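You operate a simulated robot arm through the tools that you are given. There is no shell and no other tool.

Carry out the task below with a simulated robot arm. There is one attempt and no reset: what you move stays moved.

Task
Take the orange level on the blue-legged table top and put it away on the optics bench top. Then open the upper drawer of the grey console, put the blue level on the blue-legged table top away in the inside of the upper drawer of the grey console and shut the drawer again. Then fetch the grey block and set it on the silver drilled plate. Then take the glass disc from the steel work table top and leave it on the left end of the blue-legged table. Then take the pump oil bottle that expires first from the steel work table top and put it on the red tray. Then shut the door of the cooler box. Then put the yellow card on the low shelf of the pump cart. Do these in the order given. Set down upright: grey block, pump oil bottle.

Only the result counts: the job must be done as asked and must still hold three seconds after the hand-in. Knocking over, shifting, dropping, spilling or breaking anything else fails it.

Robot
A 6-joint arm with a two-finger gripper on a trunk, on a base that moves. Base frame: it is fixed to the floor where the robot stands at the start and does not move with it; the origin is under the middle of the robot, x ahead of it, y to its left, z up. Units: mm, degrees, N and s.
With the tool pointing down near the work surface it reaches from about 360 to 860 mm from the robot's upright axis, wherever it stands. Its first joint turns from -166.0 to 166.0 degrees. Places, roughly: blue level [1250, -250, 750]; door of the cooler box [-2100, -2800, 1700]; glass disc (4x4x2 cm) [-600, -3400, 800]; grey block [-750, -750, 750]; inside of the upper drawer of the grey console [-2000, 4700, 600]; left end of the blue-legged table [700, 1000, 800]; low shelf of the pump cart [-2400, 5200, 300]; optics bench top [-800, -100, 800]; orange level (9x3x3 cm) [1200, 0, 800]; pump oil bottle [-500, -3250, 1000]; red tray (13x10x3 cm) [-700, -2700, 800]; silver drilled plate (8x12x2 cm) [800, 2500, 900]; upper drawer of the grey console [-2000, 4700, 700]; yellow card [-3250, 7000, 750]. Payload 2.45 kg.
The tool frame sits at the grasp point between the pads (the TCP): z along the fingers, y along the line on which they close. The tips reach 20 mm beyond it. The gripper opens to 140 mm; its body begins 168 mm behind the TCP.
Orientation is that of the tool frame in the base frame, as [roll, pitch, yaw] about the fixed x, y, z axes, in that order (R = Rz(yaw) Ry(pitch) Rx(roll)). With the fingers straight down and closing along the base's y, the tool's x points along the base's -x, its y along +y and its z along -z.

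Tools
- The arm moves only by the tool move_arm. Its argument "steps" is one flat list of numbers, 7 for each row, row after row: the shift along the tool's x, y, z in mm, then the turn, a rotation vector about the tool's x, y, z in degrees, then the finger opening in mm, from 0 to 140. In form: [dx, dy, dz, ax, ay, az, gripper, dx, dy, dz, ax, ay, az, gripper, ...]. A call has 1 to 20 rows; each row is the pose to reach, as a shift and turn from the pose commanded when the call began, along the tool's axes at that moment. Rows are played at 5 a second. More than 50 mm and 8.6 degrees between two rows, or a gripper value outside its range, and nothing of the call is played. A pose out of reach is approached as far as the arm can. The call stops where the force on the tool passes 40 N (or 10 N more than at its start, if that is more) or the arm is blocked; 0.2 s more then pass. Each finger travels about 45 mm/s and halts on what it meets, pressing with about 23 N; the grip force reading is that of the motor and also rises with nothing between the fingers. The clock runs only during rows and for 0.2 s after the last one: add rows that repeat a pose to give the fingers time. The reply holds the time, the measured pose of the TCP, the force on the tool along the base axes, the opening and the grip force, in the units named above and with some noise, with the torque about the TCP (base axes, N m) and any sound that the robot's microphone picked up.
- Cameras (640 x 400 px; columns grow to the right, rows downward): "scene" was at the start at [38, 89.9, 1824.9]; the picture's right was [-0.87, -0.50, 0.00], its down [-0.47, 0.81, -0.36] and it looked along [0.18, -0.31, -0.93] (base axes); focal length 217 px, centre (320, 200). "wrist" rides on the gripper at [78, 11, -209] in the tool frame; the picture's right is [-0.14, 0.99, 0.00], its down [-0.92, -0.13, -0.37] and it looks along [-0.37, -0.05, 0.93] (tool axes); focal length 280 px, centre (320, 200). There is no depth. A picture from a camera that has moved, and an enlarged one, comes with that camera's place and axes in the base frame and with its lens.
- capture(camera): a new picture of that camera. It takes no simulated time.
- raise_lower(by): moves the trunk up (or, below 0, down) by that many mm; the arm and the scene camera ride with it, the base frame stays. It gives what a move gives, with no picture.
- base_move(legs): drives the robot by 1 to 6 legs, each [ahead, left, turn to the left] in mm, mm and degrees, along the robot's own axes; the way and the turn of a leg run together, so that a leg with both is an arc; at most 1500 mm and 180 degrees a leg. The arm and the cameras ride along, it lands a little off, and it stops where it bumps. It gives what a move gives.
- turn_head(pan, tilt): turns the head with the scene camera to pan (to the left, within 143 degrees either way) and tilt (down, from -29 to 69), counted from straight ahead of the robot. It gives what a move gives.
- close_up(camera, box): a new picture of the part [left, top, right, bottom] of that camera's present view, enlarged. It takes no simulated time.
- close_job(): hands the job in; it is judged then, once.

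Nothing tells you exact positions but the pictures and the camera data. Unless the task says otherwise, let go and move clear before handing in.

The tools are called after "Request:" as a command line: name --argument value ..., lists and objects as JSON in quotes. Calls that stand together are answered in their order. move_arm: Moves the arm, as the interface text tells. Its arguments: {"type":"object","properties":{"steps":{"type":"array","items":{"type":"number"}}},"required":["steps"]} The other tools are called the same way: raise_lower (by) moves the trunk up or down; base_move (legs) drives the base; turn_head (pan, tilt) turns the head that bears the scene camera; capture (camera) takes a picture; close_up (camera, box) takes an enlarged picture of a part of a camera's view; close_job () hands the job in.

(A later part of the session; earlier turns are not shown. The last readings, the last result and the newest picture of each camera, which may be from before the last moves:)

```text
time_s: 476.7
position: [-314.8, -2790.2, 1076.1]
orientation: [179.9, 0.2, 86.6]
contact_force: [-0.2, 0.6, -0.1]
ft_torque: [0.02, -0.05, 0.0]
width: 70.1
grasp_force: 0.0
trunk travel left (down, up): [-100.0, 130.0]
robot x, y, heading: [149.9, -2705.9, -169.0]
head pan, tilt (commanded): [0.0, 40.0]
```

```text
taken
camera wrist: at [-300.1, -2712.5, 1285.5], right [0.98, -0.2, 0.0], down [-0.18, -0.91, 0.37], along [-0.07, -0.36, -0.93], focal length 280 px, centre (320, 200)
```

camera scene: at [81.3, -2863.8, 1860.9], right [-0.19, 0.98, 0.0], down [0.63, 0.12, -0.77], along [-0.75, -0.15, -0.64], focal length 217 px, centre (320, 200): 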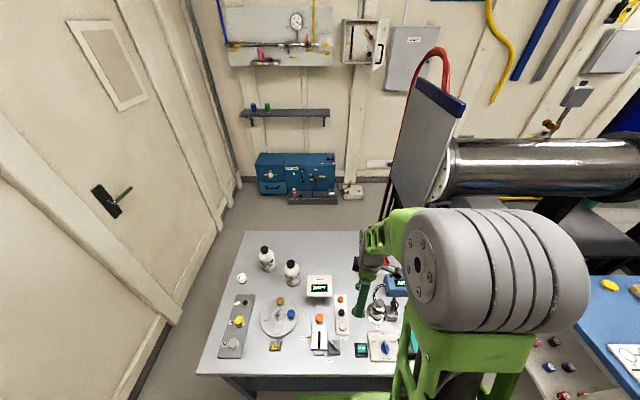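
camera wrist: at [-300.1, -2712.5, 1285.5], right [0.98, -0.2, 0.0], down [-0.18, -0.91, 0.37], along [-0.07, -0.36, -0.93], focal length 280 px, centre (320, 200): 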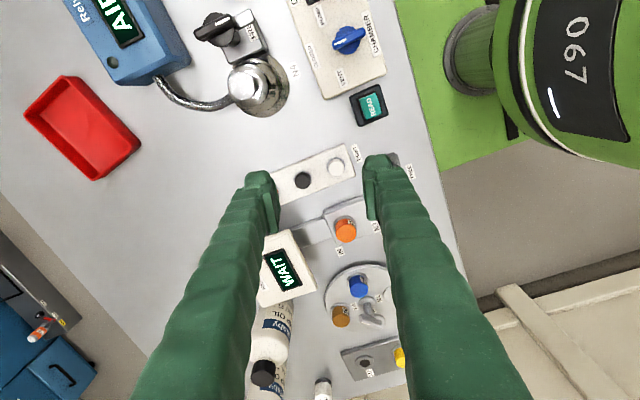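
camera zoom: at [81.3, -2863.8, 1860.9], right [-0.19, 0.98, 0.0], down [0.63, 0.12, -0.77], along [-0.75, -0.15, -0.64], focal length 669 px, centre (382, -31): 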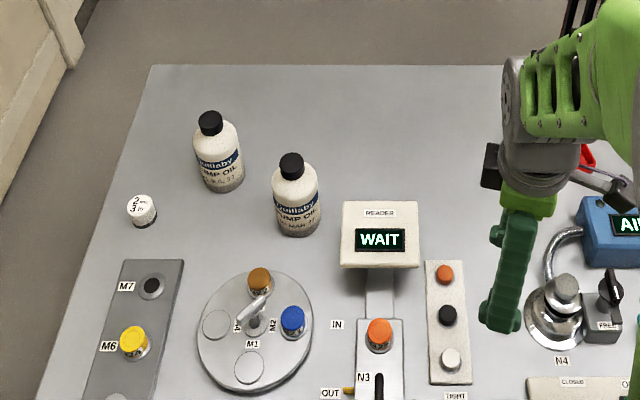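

The MAR 27 bottle stands at about (-463, -3110), ~74 mm wide, top z≈1005. I'll hover the open hand above it.

Request:
move_arm --steps '[-41, -16, -15, 0, 0, 0, 80, -82, -32, -35, 0, 0, 0, 90, -123, -48, -54, 0, 0, 0, 100, -164, -64, -54, 0, 0, 0, 110, -205, -80.5, -54, 0, 0, 0, 110, -246, -96.6, -54, 0, 0, 0, 110, -287, -112.7, -54, 0, 0, 0, 110, -328.2, -128.8, -54, 0, 0, 0, 110, -328.2, -128.8, -54, 0, 0, 0, 110]'

Request:
capture --camera "wrist"

Request:
close_up --camera "scene" --box '[200, 180, 400, 330]'

```text
time_s: 478.7
position: [-463.6, -3109.1, 1131.8]
orientation: [179.8, 0.2, 86.4]
contact_force: [0.0, -0.5, -0.6]
ft_torque: [0.03, -0.01, -0.01]
width: 110.0
grasp_force: 0.0
trunk travel left (down, up): [-100.0, 130.0]
robot x, y, heading: [148.7, -2703.5, -168.8]
head pan, tilt (commanded): [0.0, 40.0]
```

```text
taken
camera wrist: at [-448.3, -3032.1, 1339.7], right [0.98, -0.2, 0.0], down [-0.18, -0.91, 0.37], along [-0.07, -0.36, -0.93], focal length 280 px, centre (320, 200)
```

wrist: 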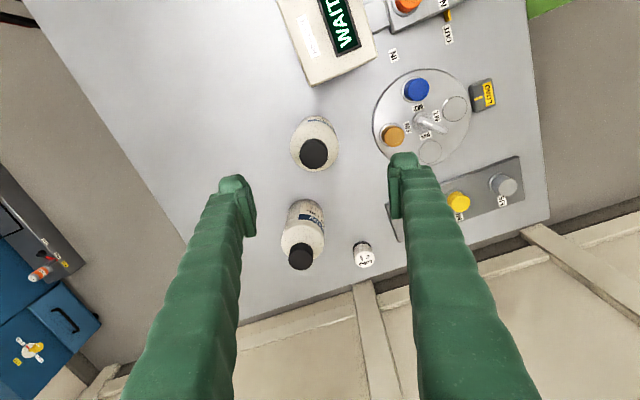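

```text
2.67 times, centred on (300, 255) of scene
camera zoom: at [82.7, -2863.2, 1861.1], right [-0.19, 0.98, 0.0], down [0.63, 0.12, -0.77], along [-0.75, -0.15, -0.64], focal length 580 px, centre (373, 53)
```

zoom: 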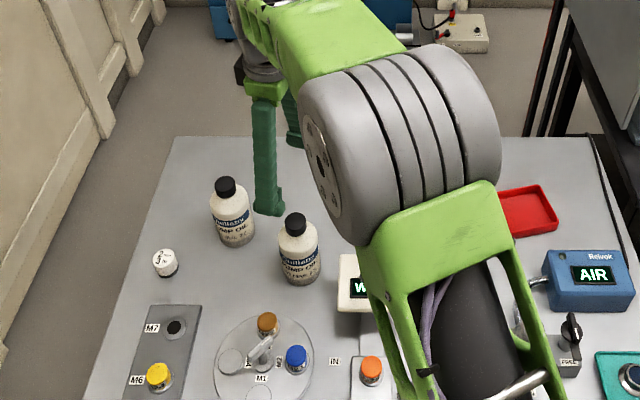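

Bottle axis reads (-470, -3104). Correcting and descending partway around it.

Request:
move_arm --steps '[4.6, -6.3, 40, 0, 0, 0, 110, 4.6, -6.3, 80, 0, 0, 0, 110, 4.6, -6.3, 120, 0, 0, 0, 110, 4.6, -6.3, 150, 0, 0, 0, 110, 4.6, -6.3, 150, 0, 0, 0, 110]'

Request:
capture --camera "wrist"

Request:
close_up --camera "scene" --box '[200, 180, 400, 330]'

```text
time_s: 479.9
position: [-466.8, -3106.8, 981.8]
orientation: [179.8, 0.2, 86.5]
contact_force: [-0.4, -1.0, -0.1]
ft_torque: [-0.01, -0.01, -0.01]
width: 109.9
grasp_force: 0.0
trunk travel left (down, up): [-100.0, 130.0]
robot x, y, heading: [149.8, -2707.0, -168.9]
head pan, tilt (commanded): [0.0, 40.0]
```

```text
taken
camera wrist: at [-452.9, -3029.1, 1190.1], right [0.98, -0.2, 0.0], down [-0.18, -0.91, 0.37], along [-0.07, -0.36, -0.93], focal length 280 px, centre (320, 200)
```

wrist: 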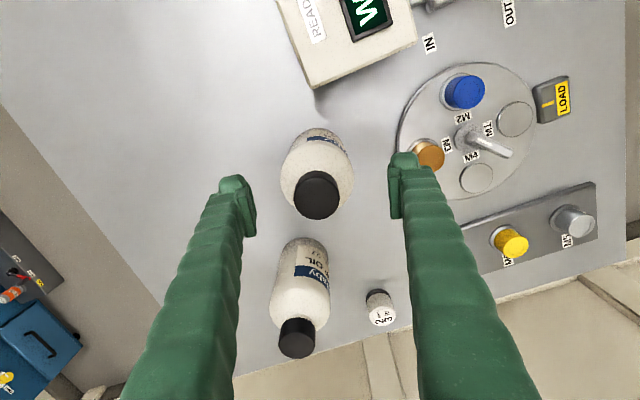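

```text
2.67 times, centred on (300, 255) of scene
camera zoom: at [82.5, -2863.5, 1861.0], right [-0.19, 0.98, 0.0], down [0.63, 0.12, -0.77], along [-0.75, -0.15, -0.64], focal length 580 px, centre (373, 53)
```

zoom: 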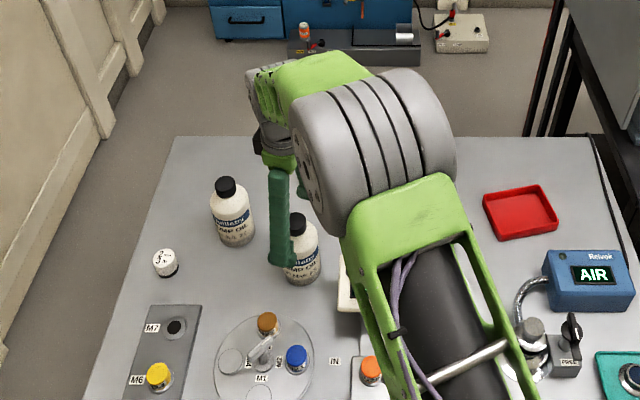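

Centred. Descending to grip the body at z≈890.

Request:
move_arm --steps '[5, -1, 30, 0, 0, 0, 110, 5, -1, 60, 0, 0, 0, 110, 5, -1, 82, 0, 0, 0, 110, 5, -1, 92, 0, 0, 0, 110, 5, -1, 92, 0, 0, 0, 110]'

Request:
capture --camera "wrist"

Request:
close_up --camera "scene" --box '[240, 200, 360, 310]'

```text
time_s: 481.1
position: [-469.1, -3100.5, 891.6]
orientation: [179.9, 0.3, 86.5]
contact_force: [0.7, -0.1, 0.7]
ft_torque: [-0.03, -0.04, 0.02]
width: 109.8
grasp_force: 0.0
trunk travel left (down, up): [-100.0, 130.0]
robot x, y, heading: [142.6, -2708.1, -169.3]
head pan, tilt (commanded): [0.0, 40.0]
```

```text
taken
camera wrist: at [-454.8, -3022.1, 1099.0], right [0.98, -0.2, 0.0], down [-0.18, -0.91, 0.37], along [-0.07, -0.36, -0.93], focal length 280 px, centre (320, 200)
```

wrist: 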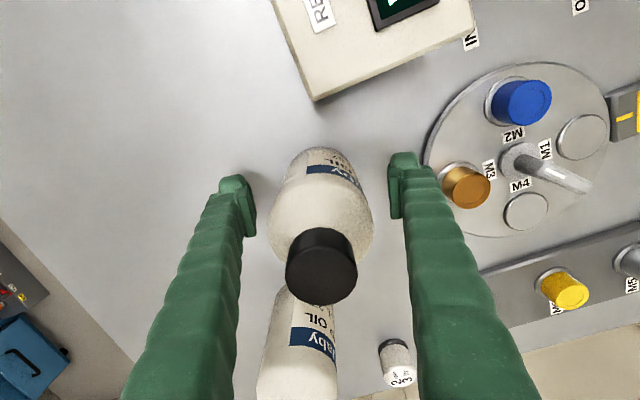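

```text
3.64 times, centred on (300, 255) of scene
camera zoom: at [82.4, -2863.6, 1861.0], right [-0.19, 0.98, 0.0], down [0.63, 0.12, -0.77], along [-0.75, -0.15, -0.64], focal length 790 px, centre (393, 0)
```

zoom: 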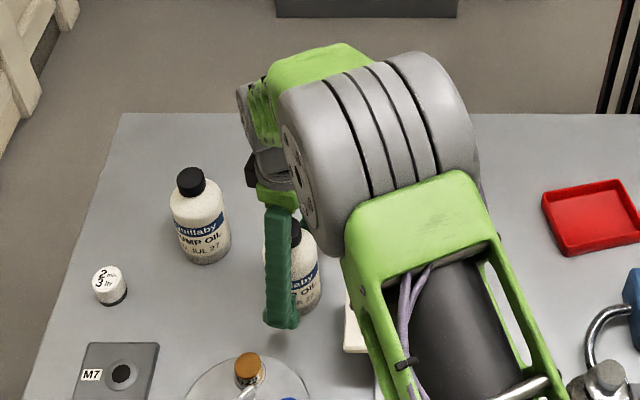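

Fingers straddle the right-hand (MAR 27) bottle. Closing and test-lifting.

Request:
move_arm --steps '[0, 0, 0, 0, 0, 0, 95, 0, 0, 0, 0, 0, 0, 80, 0, 0, 0, 0, 0, 0, 60, 0, 0, 0, 0, 0, 0, 40, 0, 0, 0, 0, 0, 0, 40, 0, 0, 0, 0, 0, 0, 40, 0, 0, -3, 0, 0, 0, 40, 0, 0, -8, 0, 0, 0, 40, 0, 0, -15, 0, 0, 0, 40, 0, 0, -15, 0, 0, 0, 40]'

Request:
capture --camera "wrist"

```text
time_s: 483.3
position: [-469.7, -3099.2, 905.1]
orientation: [179.9, 0.1, 86.4]
contact_force: [-0.5, 0.1, -4.6]
ft_torque: [0.04, -0.03, 0.0]
width: 74.9
grasp_force: 22.7
trunk travel left (down, up): [-100.0, 130.0]
robot x, y, heading: [149.3, -2705.7, -169.0]
head pan, tilt (commanded): [0.0, 40.0]
```

```text
taken
camera wrist: at [-455.1, -3022.3, 1113.9], right [0.98, -0.2, 0.0], down [-0.18, -0.91, 0.37], along [-0.07, -0.36, -0.93], focal length 280 px, centre (320, 200)
```

wrist: 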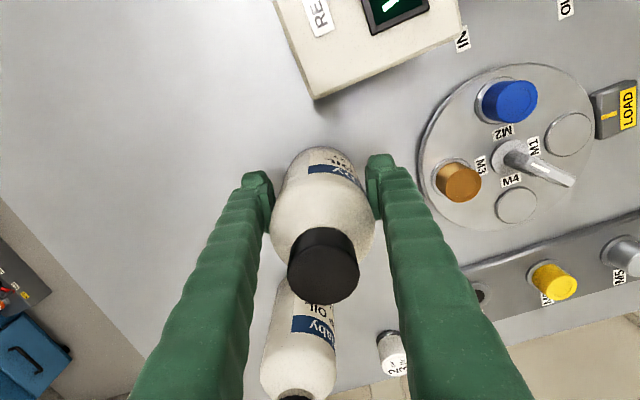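

Held (about 4.6 N). Raising the bottle well clear.

Request:
move_arm --steps '[0, 0, -25, 0, 0, 0, 40, 0, 0, -55, 0, 0, 0, 40, 0, 0, -85, 0, 0, 0, 40, 0, 0, -115, 0, 0, 0, 40, 0, 0, -145, 0, 0, 0, 40, 0, 0, -175, 0, 0, 0, 40, 0, 0, -200, 0, 0, 0, 40, 30, 4, -210, 0, 0, 0, 40, 60, 8, -210, 0, 0, 0, 40, 90, 12, -210, 0, 0, 0, 40, 90, 12, -210, 0, 0, 0, 40]'

Request:
capture --camera "wrist"

Request:
capture --camera "scene"

```text
time_s: 485.7
position: [-453.0, -3013.1, 1114.2]
orientation: [179.9, 0.2, 86.5]
contact_force: [0.2, -0.1, -5.0]
ft_torque: [0.07, -0.02, 0.02]
width: 74.8
grasp_force: 23.1
trunk travel left (down, up): [-100.0, 130.0]
robot x, y, heading: [148.2, -2705.5, -169.1]
head pan, tilt (commanded): [0.0, 40.0]
```

```text
taken
camera wrist: at [-437.6, -2934.5, 1322.9], right [0.98, -0.2, 0.0], down [-0.18, -0.91, 0.37], along [-0.07, -0.36, -0.93], focal length 280 px, centre (320, 200)
```

wrist: 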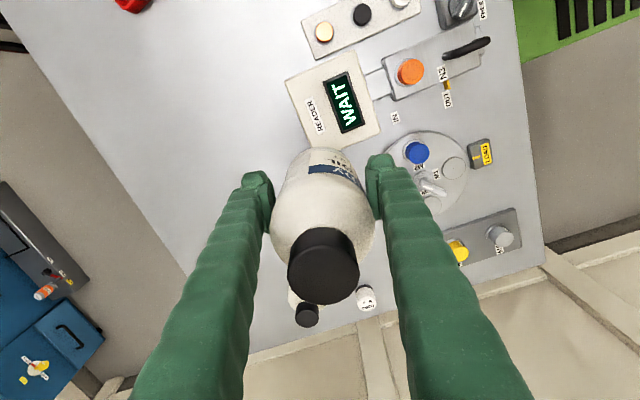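

```text
taken
camera scene: at [81.9, -2864.1, 1860.9], right [-0.19, 0.98, 0.0], down [0.63, 0.12, -0.77], along [-0.75, -0.15, -0.64], focal length 217 px, centre (320, 200)
```

scene: 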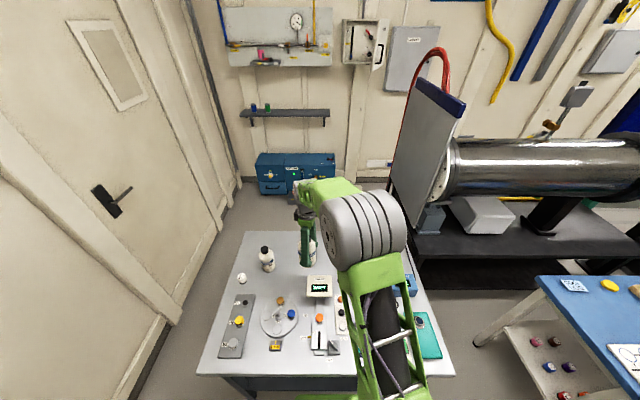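

Swinging over to the red tray at the same height.

Request:
move_arm --steps '[30, -23.4, 0, 0, 0, 0, 40, 60, -46.7, 0, 0, 0, 0, 40, 89.5, -70, 0, 0, 0, 0, 40, 119, -93.4, 0, 0, 0, 0, 40, 149, -116.8, 0, 0, 0, 0, 40, 179, -140, 0, 0, 0, 0, 40, 209, -163.5, 0, 0, 0, 0, 40, 238.6, -187, 0, 0, 0, 0, 40, 268.5, -210, 0, 0, 0, 0, 40, 298.3, -233.6, 0, 0, 0, 0, 40, 298.3, -233.6, 0, 0, 0, 0, 40]'

Request:
capture --camera "wrist"

Request:
capture --camera "scene"

```text
time_s: 488.1
position: [-664.7, -2698.2, 1113.7]
orientation: [-180.0, 0.2, 86.5]
contact_force: [0.1, -0.1, -5.4]
ft_torque: [0.03, 0.0, -0.04]
width: 74.8
grasp_force: 22.4
trunk travel left (down, up): [-100.0, 130.0]
robot x, y, heading: [148.9, -2705.5, -168.9]
head pan, tilt (commanded): [0.0, 40.0]
```

```text
taken
camera wrist: at [-650.2, -2620.8, 1321.8], right [0.98, -0.2, 0.0], down [-0.18, -0.91, 0.37], along [-0.07, -0.36, -0.93], focal length 280 px, centre (320, 200)
```

wrist: 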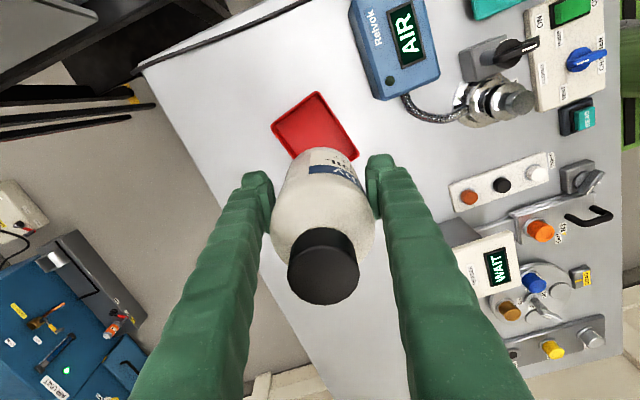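

```text
taken
camera scene: at [82.3, -2864.0, 1861.0], right [-0.19, 0.98, 0.0], down [0.63, 0.12, -0.77], along [-0.75, -0.15, -0.64], focal length 217 px, centre (320, 200)
```

scene: 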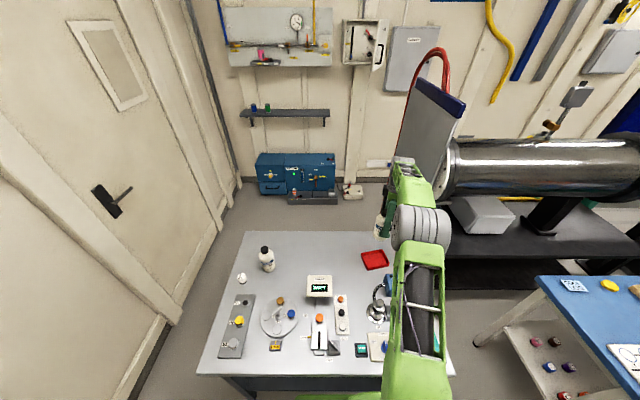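

Request:
close_up --camera "scene" --box '[340, 230, 410, 280]'

Request:
close_up --camera "wrist" --box '[250, 70, 390, 190]'

```text
8.00 times, centred on (375, 255) of scene
camera zoom: at [82.3, -2864.0, 1861.0], right [-0.19, 0.98, 0.0], down [0.63, 0.12, -0.77], along [-0.75, -0.15, -0.64], focal length 1739 px, centre (-120, -240)
```

zoom: 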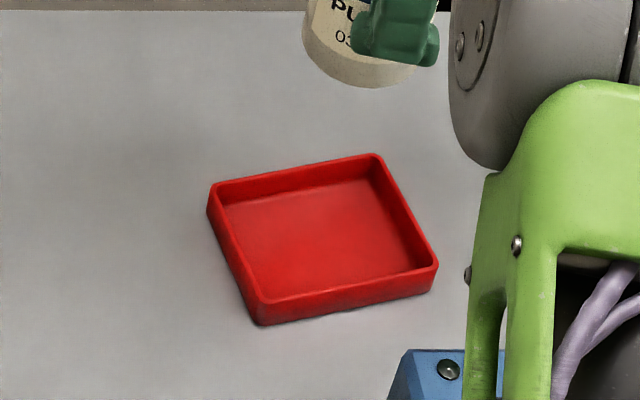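

```text
3.33 times, centred on (320, 130) of wrist
camera zoom: at [-650.2, -2620.8, 1321.8], right [0.98, -0.2, 0.0], down [-0.18, -0.91, 0.37], along [-0.07, -0.36, -0.93], focal length 935 px, centre (320, 433)
```

zoom: 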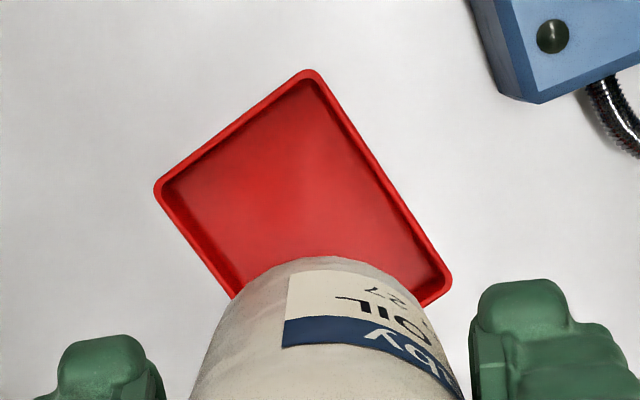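

Tray centre reads (-674, -2702). Centring and lowering toward it.

Request:
move_arm --steps '[-2.5, -8.4, 0, 0, 0, 0, 40, -2.5, -8.4, 40, 0, 0, 0, 40, -2.5, -8.4, 80, 0, 0, 0, 40, -2.5, -8.4, 120, 0, 0, 0, 40, -2.5, -8.4, 150, 0, 0, 0, 40, -2.5, -8.4, 160, 0, 0, 0, 40, -2.5, -8.4, 160, 0, 0, 0, 40]'

Request:
close_up --camera "scene" --box '[330, 200, 430, 290]'

Request:
capture --camera "wrist"

```text
time_s: 489.7
position: [-676.0, -2702.6, 951.6]
orientation: [179.9, 0.2, 86.4]
contact_force: [0.5, -0.6, -4.4]
ft_torque: [0.08, -0.01, -0.01]
width: 74.6
grasp_force: 22.9
trunk travel left (down, up): [-100.0, 130.0]
robot x, y, heading: [147.7, -2704.0, -169.0]
head pan, tilt (commanded): [0.0, 40.0]
```

```text
4.44 times, centred on (380, 245) of scene
camera zoom: at [81.8, -2863.6, 1861.0], right [-0.19, 0.98, 0.0], down [0.63, 0.12, -0.77], along [-0.75, -0.15, -0.64], focal length 966 px, centre (53, 0)
```

zoom: 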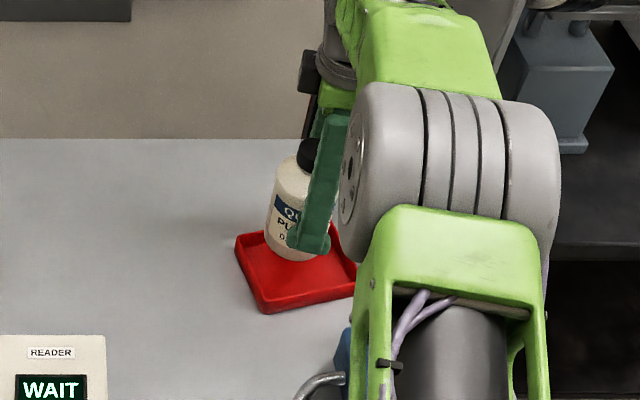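

```text
taken
camera wrist: at [-661.6, -2624.4, 1161.0], right [0.98, -0.2, 0.0], down [-0.18, -0.91, 0.37], along [-0.07, -0.36, -0.93], focal length 280 px, centre (320, 200)
```

wrist: 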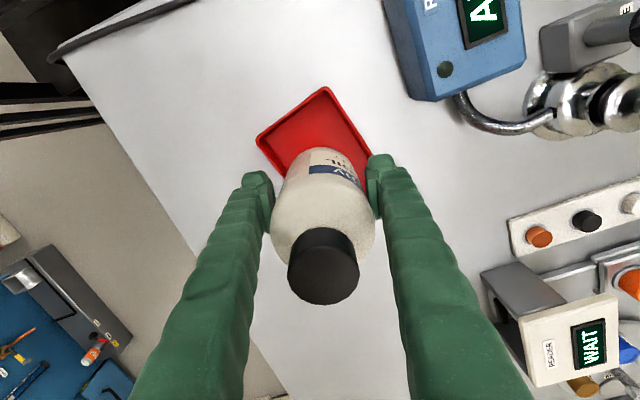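

Aligned over the tray. Lowering the last 50 mm with fine steps.

Request:
move_arm --steps '[0, 0, 20, 0, 0, 0, 40, 0, 0, 38, 0, 0, 0, 40, 0, 0, 46, 0, 0, 0, 40, 0, 0, 49, 0, 0, 0, 40, 0, 0, 51, 0, 0, 0, 40, 0, 0, 53, 0, 0, 0, 40, 0, 0, 55, 0, 0, 0, 40, 0, 0, 57, 0, 0, 0, 40, 0, 0, 59, 0, 0, 0, 40, 0, 0, 61, 0, 0, 0, 40, 0, 0, 63, 0, 0, 0, 40]'

Request:
close_up --camera "scene" --box '[330, 200, 430, 290]'

```text
time_s: 492.1
position: [-676.0, -2699.9, 895.2]
orientation: [-179.7, 0.1, 86.5]
contact_force: [-0.7, 1.5, 27.5]
ft_torque: [-0.23, 0.0, 0.21]
width: 74.4
grasp_force: 22.8
trunk travel left (down, up): [-100.0, 130.0]
robot x, y, heading: [147.5, -2701.8, -168.9]
head pan, tilt (commanded): [0.0, 40.0]
```

```text
4.44 times, centred on (380, 245) of scene
camera zoom: at [85.5, -2863.3, 1861.4], right [-0.19, 0.98, 0.0], down [0.63, 0.12, -0.77], along [-0.75, -0.15, -0.64], focal length 966 px, centre (53, 0)
```

zoom: 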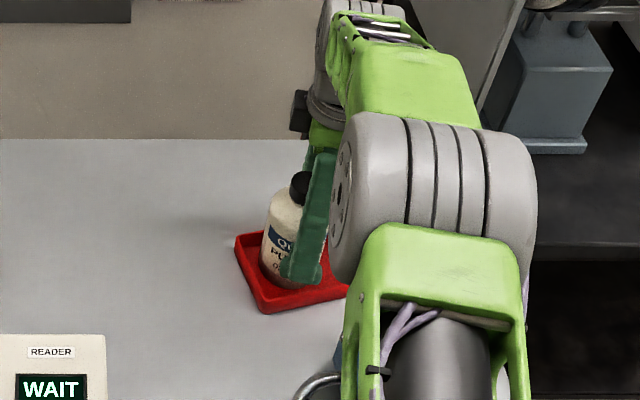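

The bottle stands in the tray. Relieving the pressure, then opening and rising straight up.

Request:
move_arm --steps '[0, 0, -3, 0, 0, 0, 40, 0, 0, -6, 0, 0, 0, 40, 0, 0, -6, 0, 0, 0, 60, 0, 0, -6, 0, 0, 0, 78, 0, 0, -6, 0, 0, 0, 88, 0, 0, -6, 0, 0, 0, 98, 0, 0, -6, 0, 0, 0, 108, 0, 0, -6, 0, 0, 0, 108]'

Request:
capture --camera "wrist"

```text
time_s: 493.9
position: [-675.0, -2701.1, 896.3]
orientation: [179.8, 0.2, 86.4]
contact_force: [-0.6, -0.8, 0.1]
ft_torque: [-0.03, 0.0, -0.01]
width: 107.9
grasp_force: 0.0
trunk travel left (down, up): [-100.0, 130.0]
robot x, y, heading: [147.6, -2708.1, -169.1]
head pan, tilt (commanded): [0.0, 40.0]
```

```text
taken
camera wrist: at [-660.7, -2623.5, 1105.3], right [0.98, -0.2, 0.0], down [-0.18, -0.91, 0.37], along [-0.07, -0.36, -0.93], focal length 280 px, centre (320, 200)
```

wrist: 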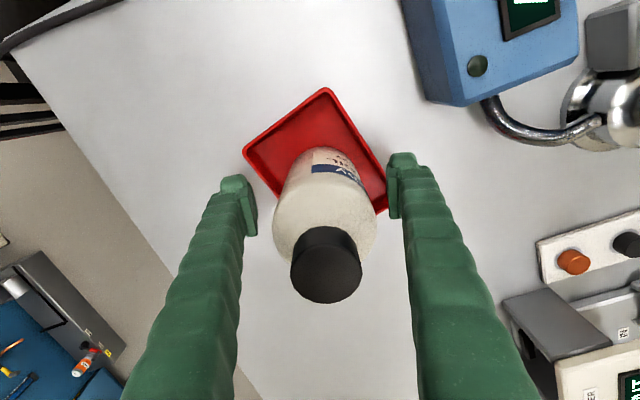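

Released. Rising straight up past the cap, then drawing back.

Request:
move_arm --steps '[0, 0, -25, 0, 0, 0, 108, 0, 0, -60, 0, 0, 0, 108, 0, 0, -100, 0, 0, 0, 108, 0, 0, -140, 0, 0, 0, 108, 0, 0, -180, 0, 0, 0, 108, 0, 0, -215, 0, 0, 0, 108, 0, 40, -215, 0, 0, 0, 100, 0, 80, -215, 0, 0, 0, 80, 0, 120, -215, 0, 0, 0, 60, 0, 160, -215, 0, 0, 0, 60, 0, 200, -215, 0, 0, 0, 60, 0, 240, -215, 0, 0, 0, 60, 0, 280, -215, 0, 0, 0, 60, 0, 320, -215, 0, 0, 0, 60]'

Request:
capture --camera "scene"

Request:
close_up --camera "scene" --box '[240, 210, 420, 330]'

Request:
close_up --camera "scene" --box '[320, 0, 440, 110]'

```text
time_s: 496.9
position: [-355.0, -2720.0, 1112.5]
orientation: [179.9, 0.3, 86.5]
contact_force: [0.8, -0.3, -0.3]
ft_torque: [-0.01, 0.02, 0.03]
width: 60.2
grasp_force: 0.0
trunk travel left (down, up): [-100.0, 130.0]
robot x, y, heading: [148.2, -2706.4, -168.8]
head pan, tilt (commanded): [0.0, 40.0]
```

```text
taken
camera scene: at [83.7, -2863.7, 1861.1], right [-0.19, 0.98, 0.0], down [0.63, 0.12, -0.77], along [-0.75, -0.15, -0.64], focal length 217 px, centre (320, 200)
```

scene: 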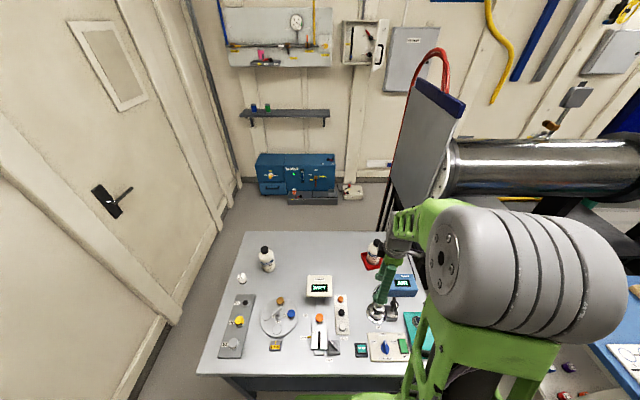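

```text
3.33 times, centred on (330, 270) of scene
camera zoom: at [83.7, -2863.7, 1861.1], right [-0.19, 0.98, 0.0], down [0.63, 0.12, -0.77], along [-0.75, -0.15, -0.64], focal length 725 px, centre (287, -33)
```

zoom: 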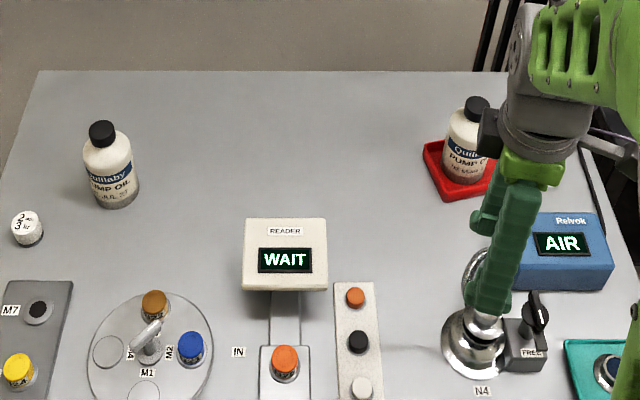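

```text
3.64 times, centred on (380, 55) of scene
camera zoom: at [83.7, -2863.7, 1861.1], right [-0.19, 0.98, 0.0], down [0.63, 0.12, -0.77], along [-0.75, -0.15, -0.64], focal length 790 px, centre (102, 727)
```

zoom: 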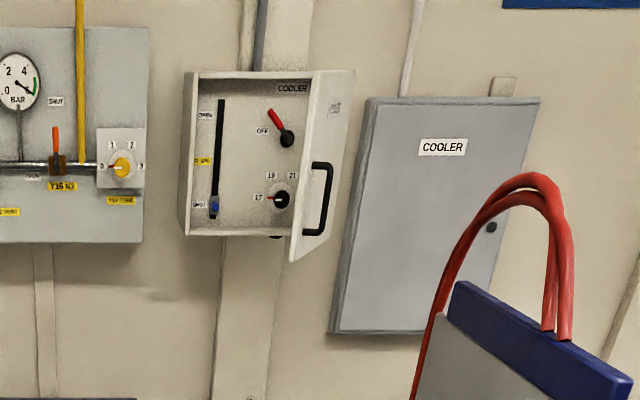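

The bottle stands in the red tray. The cooler box is the open white box (labelled COOLER inside) on the far wall; its door is ajar, so I must go round behind the table. First I'll drive to the gap left of the table and look.

Request:
base_move --legs '[[-300, 0, 0], [327, 1079, 0], [0, 0, -2.2]]'

Request:
turn_head --pan 0 --tilt 30

Request:
capture --camera "scene"

Request:
turn_head --pan -35 --tilt 25

Request:
capture --camera "scene"

```text
time_s: 508.6
position: [-166.7, -3763.3, 1111.6]
orientation: [179.9, 0.2, 85.7]
contact_force: [0.0, 0.9, -0.2]
ft_torque: [-0.03, 0.0, 0.0]
width: 59.9
grasp_force: 0.0
trunk travel left (down, up): [-100.0, 130.0]
robot x, y, heading: [341.0, -3758.0, -169.7]
head pan, tilt (commanded): [0.0, 40.0]
```

```text
time_s: 509.3
position: [-167.1, -3762.9, 1110.8]
orientation: [179.9, 0.2, 85.6]
contact_force: [-0.2, -0.3, 0.1]
ft_torque: [-0.02, -0.03, 0.0]
width: 59.8
grasp_force: 0.0
trunk travel left (down, up): [-100.0, 130.0]
robot x, y, heading: [339.0, -3760.6, -169.6]
head pan, tilt (commanded): [0.0, 30.0]
```

```text
taken
camera scene: at [264.5, -3913.7, 1876.3], right [-0.18, 0.98, 0.0], down [0.49, 0.09, -0.87], along [-0.85, -0.15, -0.5], focal length 217 px, centre (320, 200)
```

scene: 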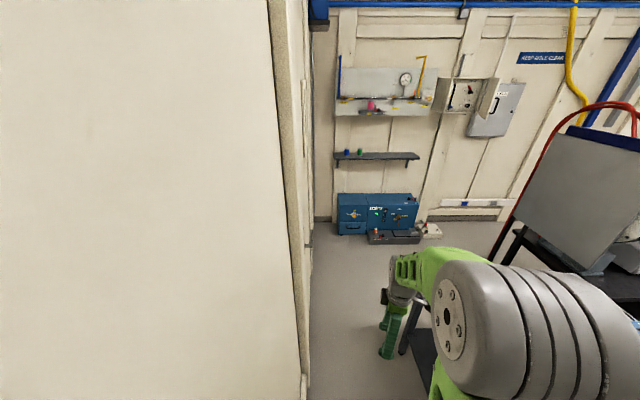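

```text
time_s: 510.3
position: [-164.6, -3756.6, 1113.0]
orientation: [-180.0, 0.5, 85.7]
contact_force: [-0.9, -0.6, 0.4]
ft_torque: [-0.02, -0.01, -0.01]
width: 60.0
grasp_force: 0.0
trunk travel left (down, up): [-100.0, 130.0]
robot x, y, heading: [339.4, -3757.6, -169.8]
head pan, tilt (commanded): [-35.0, 25.0]
```

```text
taken
camera scene: at [270.1, -3857.2, 1883.7], right [0.31, 0.95, -0.01], down [0.41, -0.14, -0.9], along [-0.86, 0.27, -0.44], focal length 217 px, centre (320, 200)
```

scene: 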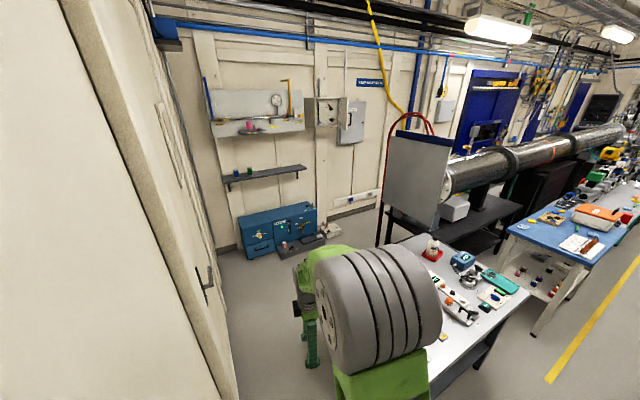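

The gap beside the wall is narrow. I'll step away from the wall a little and examine the gap with the wrist camera.

Request:
base_move --legs '[[0, -60, 0]]'

Request:
capture --camera "wrist"

Request:
turn_head --pan 0 --tilt 60

Request:
capture --camera "scene"

```text
time_s: 511.5
position: [-177.7, -3703.6, 1110.7]
orientation: [179.8, 0.2, 85.7]
contact_force: [0.2, -0.1, 0.1]
ft_torque: [0.01, -0.01, -0.03]
width: 60.2
grasp_force: 0.1
trunk travel left (down, up): [-100.0, 130.0]
robot x, y, heading: [328.8, -3702.2, -169.7]
head pan, tilt (commanded): [-35.0, 25.0]
```

```text
taken
camera wrist: at [-161.8, -3626.0, 1320.4], right [0.98, -0.21, 0.0], down [-0.2, -0.91, 0.37], along [-0.08, -0.36, -0.93], focal length 280 px, centre (320, 200)
```

wrist: 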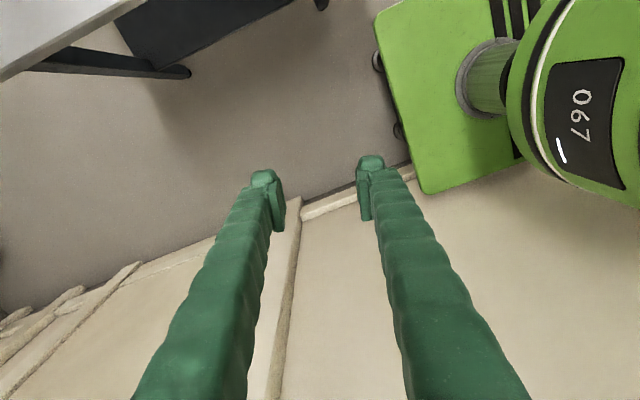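

```text
time_s: 512.5
position: [-177.7, -3704.2, 1111.7]
orientation: [179.9, 0.2, 85.7]
contact_force: [-0.2, 0.7, 1.1]
ft_torque: [-0.01, -0.05, 0.01]
width: 60.3
grasp_force: 0.1
trunk travel left (down, up): [-100.0, 130.0]
robot x, y, heading: [326.0, -3697.5, -169.8]
head pan, tilt (commanded): [0.0, 60.0]
```

```text
taken
camera scene: at [277.2, -3850.3, 1834.3], right [-0.18, 0.98, 0.0], down [0.85, 0.15, -0.5], along [-0.49, -0.09, -0.87], focal length 217 px, centre (320, 200)
```

scene: 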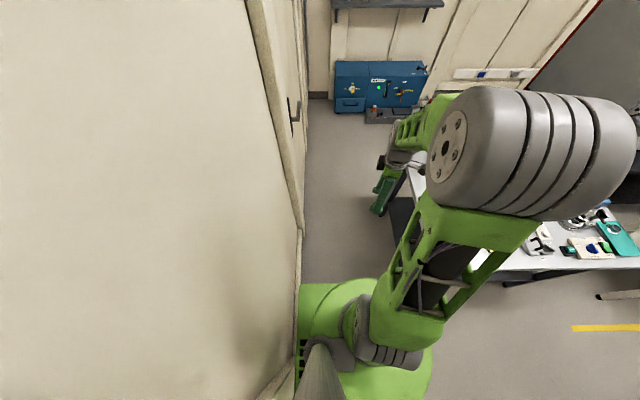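

The wall and the table legs leave about 720 mm for my ~530 mm base. I'll centre in the gap and go through in two stages.

Request:
base_move --legs '[[0, -68, 0], [800, 0, 0]]'

Request:
capture --camera "wrist"

Request:
capture --camera "scene"

```text
time_s: 517.7
position: [-973.6, -3788.8, 1111.5]
orientation: [179.9, 0.2, 86.3]
contact_force: [0.4, -0.1, 0.0]
ft_torque: [0.03, -0.04, 0.0]
width: 60.2
grasp_force: 0.0
trunk travel left (down, up): [-100.0, 130.0]
robot x, y, heading: [-465.1, -3773.4, -169.1]
head pan, tilt (commanded): [0.0, 60.0]
```

```text
taken
camera wrist: at [-958.2, -3710.4, 1320.4], right [0.98, -0.2, 0.0], down [-0.19, -0.91, 0.37], along [-0.07, -0.36, -0.93], focal length 280 px, centre (320, 200)
```

wrist: 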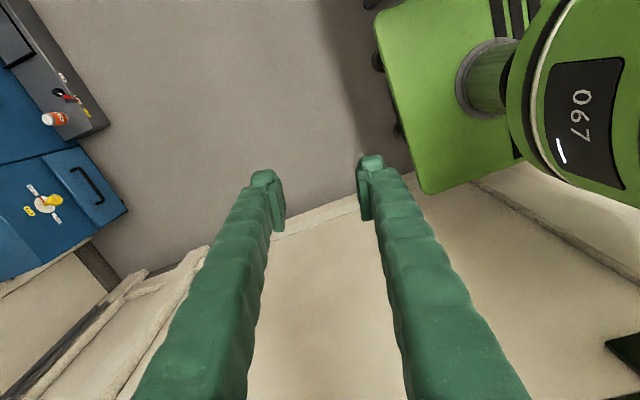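

```text
taken
camera scene: at [-517.0, -3929.2, 1834.2], right [-0.19, 0.98, 0.0], down [0.85, 0.16, -0.5], along [-0.49, -0.09, -0.87], focal length 217 px, centre (320, 200)
```

scene: 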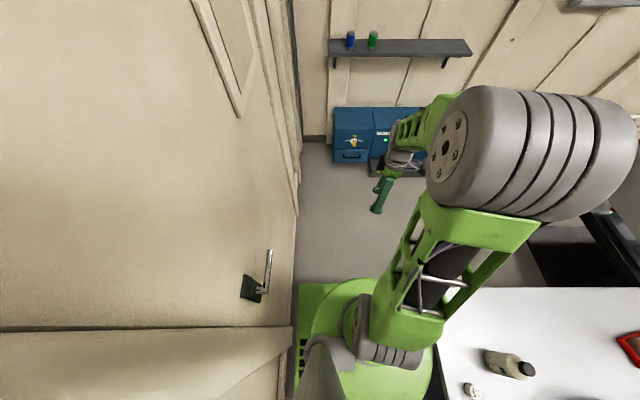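

Through the first half with ~90 mm to spare each side. Continuing past the table.

Request:
base_move --legs '[[760, 0, -0.5]]'

Request:
turn_head --pan -60 --tilt 10

Request:
capture --camera "scene"

Request:
turn_head --pan -75 --tilt 50

Request:
capture --camera "scene"

```text
time_s: 521.8
position: [-1711.6, -3932.4, 1111.6]
orientation: [179.8, 0.1, 86.3]
contact_force: [0.2, 0.6, 0.3]
ft_torque: [0.01, -0.02, 0.04]
width: 59.9
grasp_force: 0.0
trunk travel left (down, up): [-100.0, 130.0]
robot x, y, heading: [-1208.1, -3914.6, -168.7]
head pan, tilt (commanded): [0.0, 60.0]
```

```text
time_s: 523.1
position: [-1712.3, -3930.9, 1112.0]
orientation: [179.9, 0.2, 86.5]
contact_force: [1.2, -0.8, 0.6]
ft_torque: [0.0, 0.0, -0.01]
width: 60.2
grasp_force: 0.1
trunk travel left (down, up): [-100.0, 130.0]
robot x, y, heading: [-1207.1, -3917.1, -168.9]
head pan, tilt (commanded): [-60.0, 10.0]
```

```text
taken
camera scene: at [-1250.8, -3989.0, 1908.6], right [0.75, 0.66, 0.0], down [0.11, -0.13, -0.98], along [-0.65, 0.74, -0.17], focal length 217 px, centre (320, 200)
```

scene: 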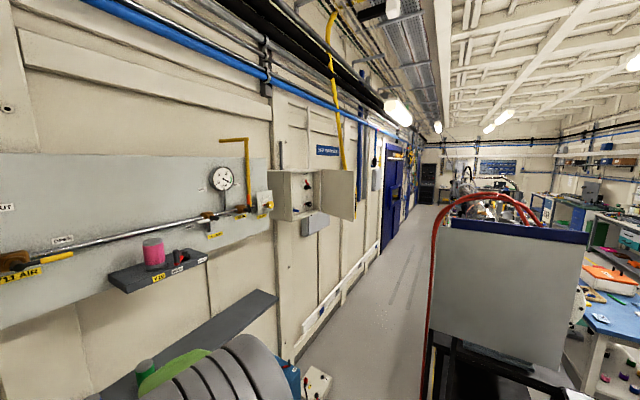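

```text
time_s: 524.1
position: [-1711.6, -3932.1, 1111.9]
orientation: [179.9, 0.2, 86.4]
contact_force: [0.0, 0.8, 0.1]
ft_torque: [-0.03, 0.0, 0.03]
width: 60.1
grasp_force: 0.1
trunk travel left (down, up): [-100.0, 130.0]
robot x, y, heading: [-1203.9, -3918.5, -168.9]
head pan, tilt (commanded): [-75.0, 50.0]
```

```text
taken
camera scene: at [-1223.6, -3990.0, 1846.9], right [0.9, 0.44, 0.0], down [0.34, -0.69, -0.64], along [-0.28, 0.58, -0.77], focal length 217 px, centre (320, 200)
```

scene: 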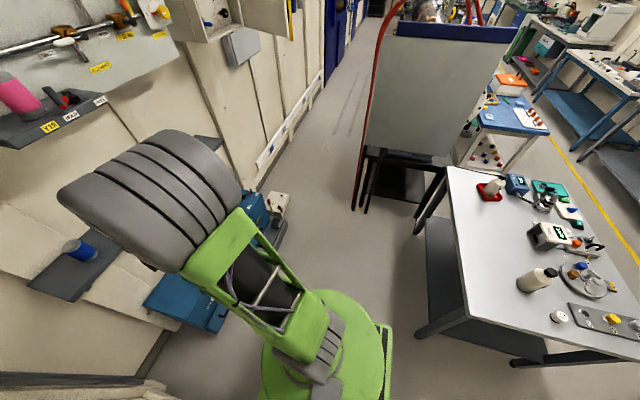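

I'm behind the table now; an aisle runs along the far wall beneath the cooler box. Enlarging the box and door.

Request:
turn_head --pan -65 --tilt 10

Request:
close_up --camera "scene" --box '[200, 130, 380, 260]'

```text
time_s: 525.2
position: [-1712.2, -3932.4, 1112.0]
orientation: [179.9, 0.3, 86.3]
contact_force: [-0.5, -1.0, 0.2]
ft_torque: [0.04, -0.02, -0.04]
width: 60.1
grasp_force: 0.1
trunk travel left (down, up): [-100.0, 130.0]
robot x, y, heading: [-1207.2, -3919.4, -169.1]
head pan, tilt (commanded): [-65.0, 10.0]
```

```text
3.08 times, centred on (290, 195) of scene
camera zoom: at [-1244.4, -3983.9, 1908.6], right [0.81, 0.59, 0.0], down [0.1, -0.14, -0.98], along [-0.58, 0.8, -0.17], focal length 669 px, centre (412, 215)
```

zoom: 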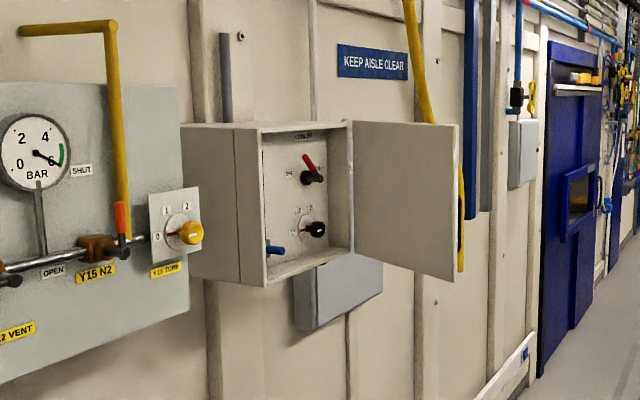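

The door is hinged on its north side and stands about 71° open: hinge (-2310, -2758), free edge (-1957, -2851), z 1532–1848. I'll move sideways up the aisle and check the floor space.

Request:
base_move --legs '[[0, -500, 0]]'

Request:
turn_head --pan -70 --tilt 45

Request:
capture --camera "scene"

Request:
turn_head --pan -35 --tilt 20

Request:
capture --camera "scene"

```text
time_s: 530.0
position: [-1805.9, -3447.6, 1113.5]
orientation: [179.9, 0.2, 86.3]
contact_force: [0.8, -0.3, -0.2]
ft_torque: [0.0, -0.02, 0.0]
width: 60.1
grasp_force: 0.0
trunk travel left (down, up): [-100.0, 130.0]
robot x, y, heading: [-1300.9, -3433.7, -169.3]
head pan, tilt (commanded): [-65.0, 10.0]
```

```text
time_s: 531.1
position: [-1805.9, -3446.6, 1112.2]
orientation: [180.0, 0.3, 86.4]
contact_force: [-0.4, 0.3, 0.3]
ft_torque: [-0.01, -0.01, -0.01]
width: 59.7
grasp_force: 0.1
trunk travel left (down, up): [-100.0, 130.0]
robot x, y, heading: [-1301.8, -3432.6, -169.1]
head pan, tilt (commanded): [-70.0, 45.0]
```

```text
taken
camera scene: at [-1325.8, -3504.3, 1853.8], right [0.86, 0.51, 0.0], down [0.36, -0.61, -0.71], along [-0.36, 0.61, -0.71], focal length 217 px, centre (320, 200)
```

scene: 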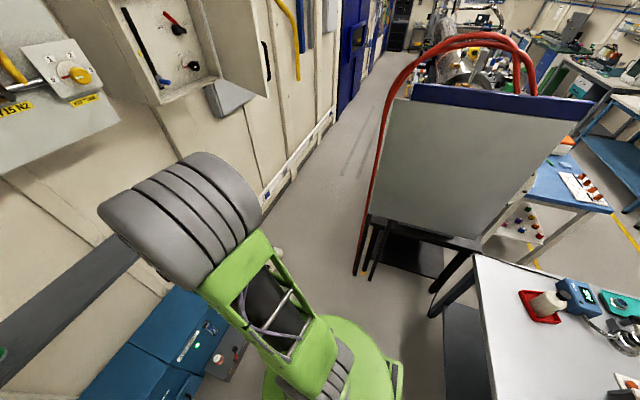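

```text
time_s: 532.1
position: [-1806.3, -3446.5, 1112.4]
orientation: [179.8, 0.3, 86.5]
contact_force: [0.0, 0.0, 0.7]
ft_torque: [0.02, -0.01, -0.03]
width: 60.3
grasp_force: 0.1
trunk travel left (down, up): [-100.0, 130.0]
robot x, y, heading: [-1298.8, -3432.7, -168.9]
head pan, tilt (commanded): [-35.0, 20.0]
```

```text
taken
camera scene: at [-1369.0, -3536.1, 1892.4], right [0.41, 0.91, 0.0], down [0.31, -0.14, -0.94], along [-0.86, 0.38, -0.34], focal length 217 px, centre (320, 200)
```

scene: 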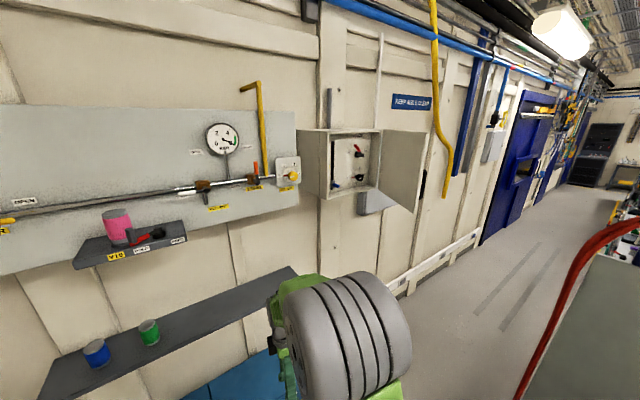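

Floor is free up to the panel's feet at y≈-2530. I'll position the base at about (-1515, -2900), in front of the door.

Request:
base_move --legs '[[111, 0, 0], [0, -555, 0]]'

Request:
raise_lower --by 125

Request:
turn_head --pan -10 --tilt 20

Request:
capture --camera "scene"

Request:
turn_head --pan -100 --tilt 60

Request:
capture --camera "scene"

```text
time_s: 538.3
position: [-2020.9, -2914.0, 1111.4]
orientation: [179.9, 0.3, 86.2]
contact_force: [-0.4, -0.3, 0.5]
ft_torque: [-0.01, -0.05, 0.02]
width: 59.9
grasp_force: 0.0
trunk travel left (down, up): [-100.0, 130.0]
robot x, y, heading: [-1519.4, -2899.2, -169.3]
head pan, tilt (commanded): [-35.0, 20.0]
```

```text
time_s: 539.8
position: [-2021.0, -2912.6, 1237.2]
orientation: [180.0, 0.1, 86.2]
contact_force: [-0.1, 0.6, 0.5]
ft_torque: [0.01, 0.02, 0.04]
width: 60.2
grasp_force: 0.0
trunk travel left (down, up): [-225.0, 5.0]
robot x, y, heading: [-1516.5, -2901.1, -169.3]
head pan, tilt (commanded): [-35.0, 20.0]
```

```text
time_s: 540.7
position: [-2020.5, -2912.4, 1237.9]
orientation: [180.0, 0.2, 86.2]
contact_force: [-0.1, -0.4, 0.0]
ft_torque: [0.01, -0.03, -0.01]
width: 59.8
grasp_force: 0.0
trunk travel left (down, up): [-225.0, 5.0]
robot x, y, heading: [-1517.5, -2902.9, -169.3]
head pan, tilt (commanded): [-10.0, 20.0]
```

```text
taken
camera scene: at [-1592.6, -3044.3, 2017.4], right [-0.01, 1.0, 0.0], down [0.34, 0.0, -0.94], along [-0.94, -0.01, -0.34], focal length 217 px, centre (320, 200)
```

scene: 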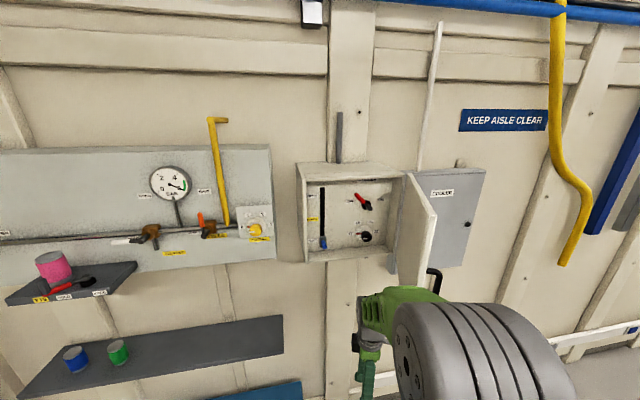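

```text
time_s: 542.4
position: [-2021.7, -2913.0, 1236.4]
orientation: [179.9, 0.2, 86.2]
contact_force: [0.1, 0.0, -0.5]
ft_torque: [-0.01, -0.02, 0.01]
width: 60.1
grasp_force: 0.1
trunk travel left (down, up): [-225.0, 5.0]
robot x, y, heading: [-1512.8, -2903.0, -169.1]
head pan, tilt (commanded): [-100.0, 60.0]
```

```text
taken
camera scene: at [-1500.4, -2976.6, 1959.3], right [1.0, 0.01, 0.0], down [0.01, -0.87, -0.5], along [-0.01, 0.5, -0.87], focal length 217 px, centre (320, 200)
```

scene: 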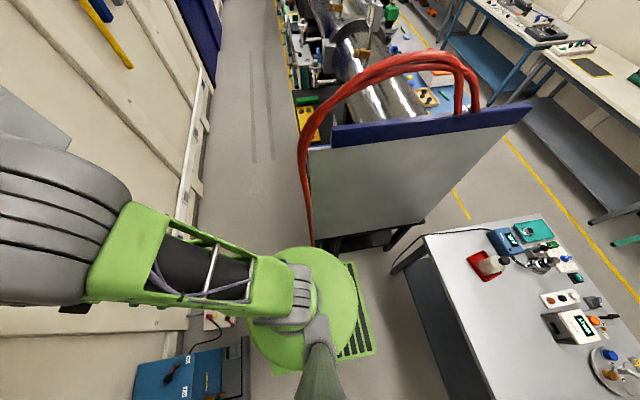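

The wrist is close beneath the door, so I'll lower the trunk again, swing the arm to the door's outer (north) side, then raise.

Request:
raise_lower --by -125

Request:
move_arm --steps '[8, 32, 0, 0, 0, 0, 40, 16, 63, 0, 0, 0, 0, 20, 25, 95, 0, 0, 0, 0, 0, 33, 126, 0, 0, 0, 0, 0, 75, 135, 0, 0, 0, 0, 0, 117, 145, 0, 0, 0, 0, 0, 159, 155, 0, 0, 0, 0, 0, 201, 165, 0, 0, 0, 0, 0, 230, 175, 0, 0, 0, 0, 0, 258, 190, 0, 0, 0, 0, 0]'

Request:
turn_head --pan -10 --tilt 25

Request:
capture --camera "scene"

```text
time_s: 543.9
position: [-2022.0, -2914.1, 1112.7]
orientation: [179.9, 0.2, 86.2]
contact_force: [-0.1, -0.2, 0.3]
ft_torque: [0.0, 0.0, -0.01]
width: 59.9
grasp_force: 0.1
trunk travel left (down, up): [-100.0, 130.0]
robot x, y, heading: [-1511.5, -2904.6, -169.2]
head pan, tilt (commanded): [-100.0, 60.0]
```

```text
time_s: 546.1
position: [-1813.9, -2667.6, 1111.5]
orientation: [179.9, 0.2, 86.2]
contact_force: [-0.3, 0.5, 0.5]
ft_torque: [-0.01, 0.03, 0.01]
width: 0.0
grasp_force: 23.2
trunk travel left (down, up): [-100.0, 130.0]
robot x, y, heading: [-1513.2, -2904.6, -169.4]
head pan, tilt (commanded): [-100.0, 60.0]
```

```text
time_s: 547.8
position: [-1815.3, -2668.7, 1111.2]
orientation: [179.8, 0.1, 86.2]
contact_force: [-0.7, 0.0, 0.8]
ft_torque: [0.01, 0.02, 0.01]
width: 0.5
grasp_force: 22.7
trunk travel left (down, up): [-100.0, 130.0]
robot x, y, heading: [-1513.3, -2906.4, -169.4]
head pan, tilt (commanded): [-10.0, 25.0]
```

```text
taken
camera scene: at [-1591.6, -3044.3, 1884.3], right [-0.01, 1.0, 0.0], down [0.42, 0.01, -0.91], along [-0.91, -0.01, -0.42], focal length 217 px, centre (320, 200)
```

scene: 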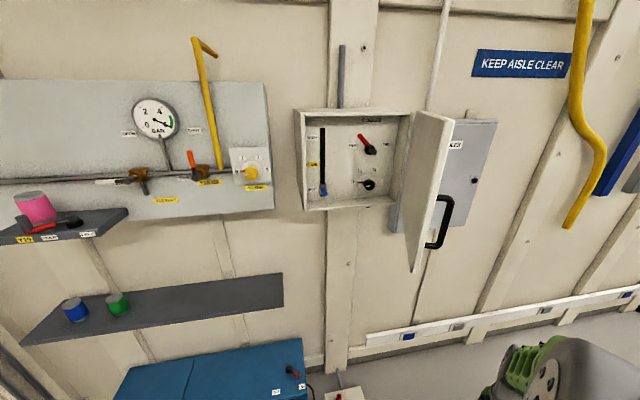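

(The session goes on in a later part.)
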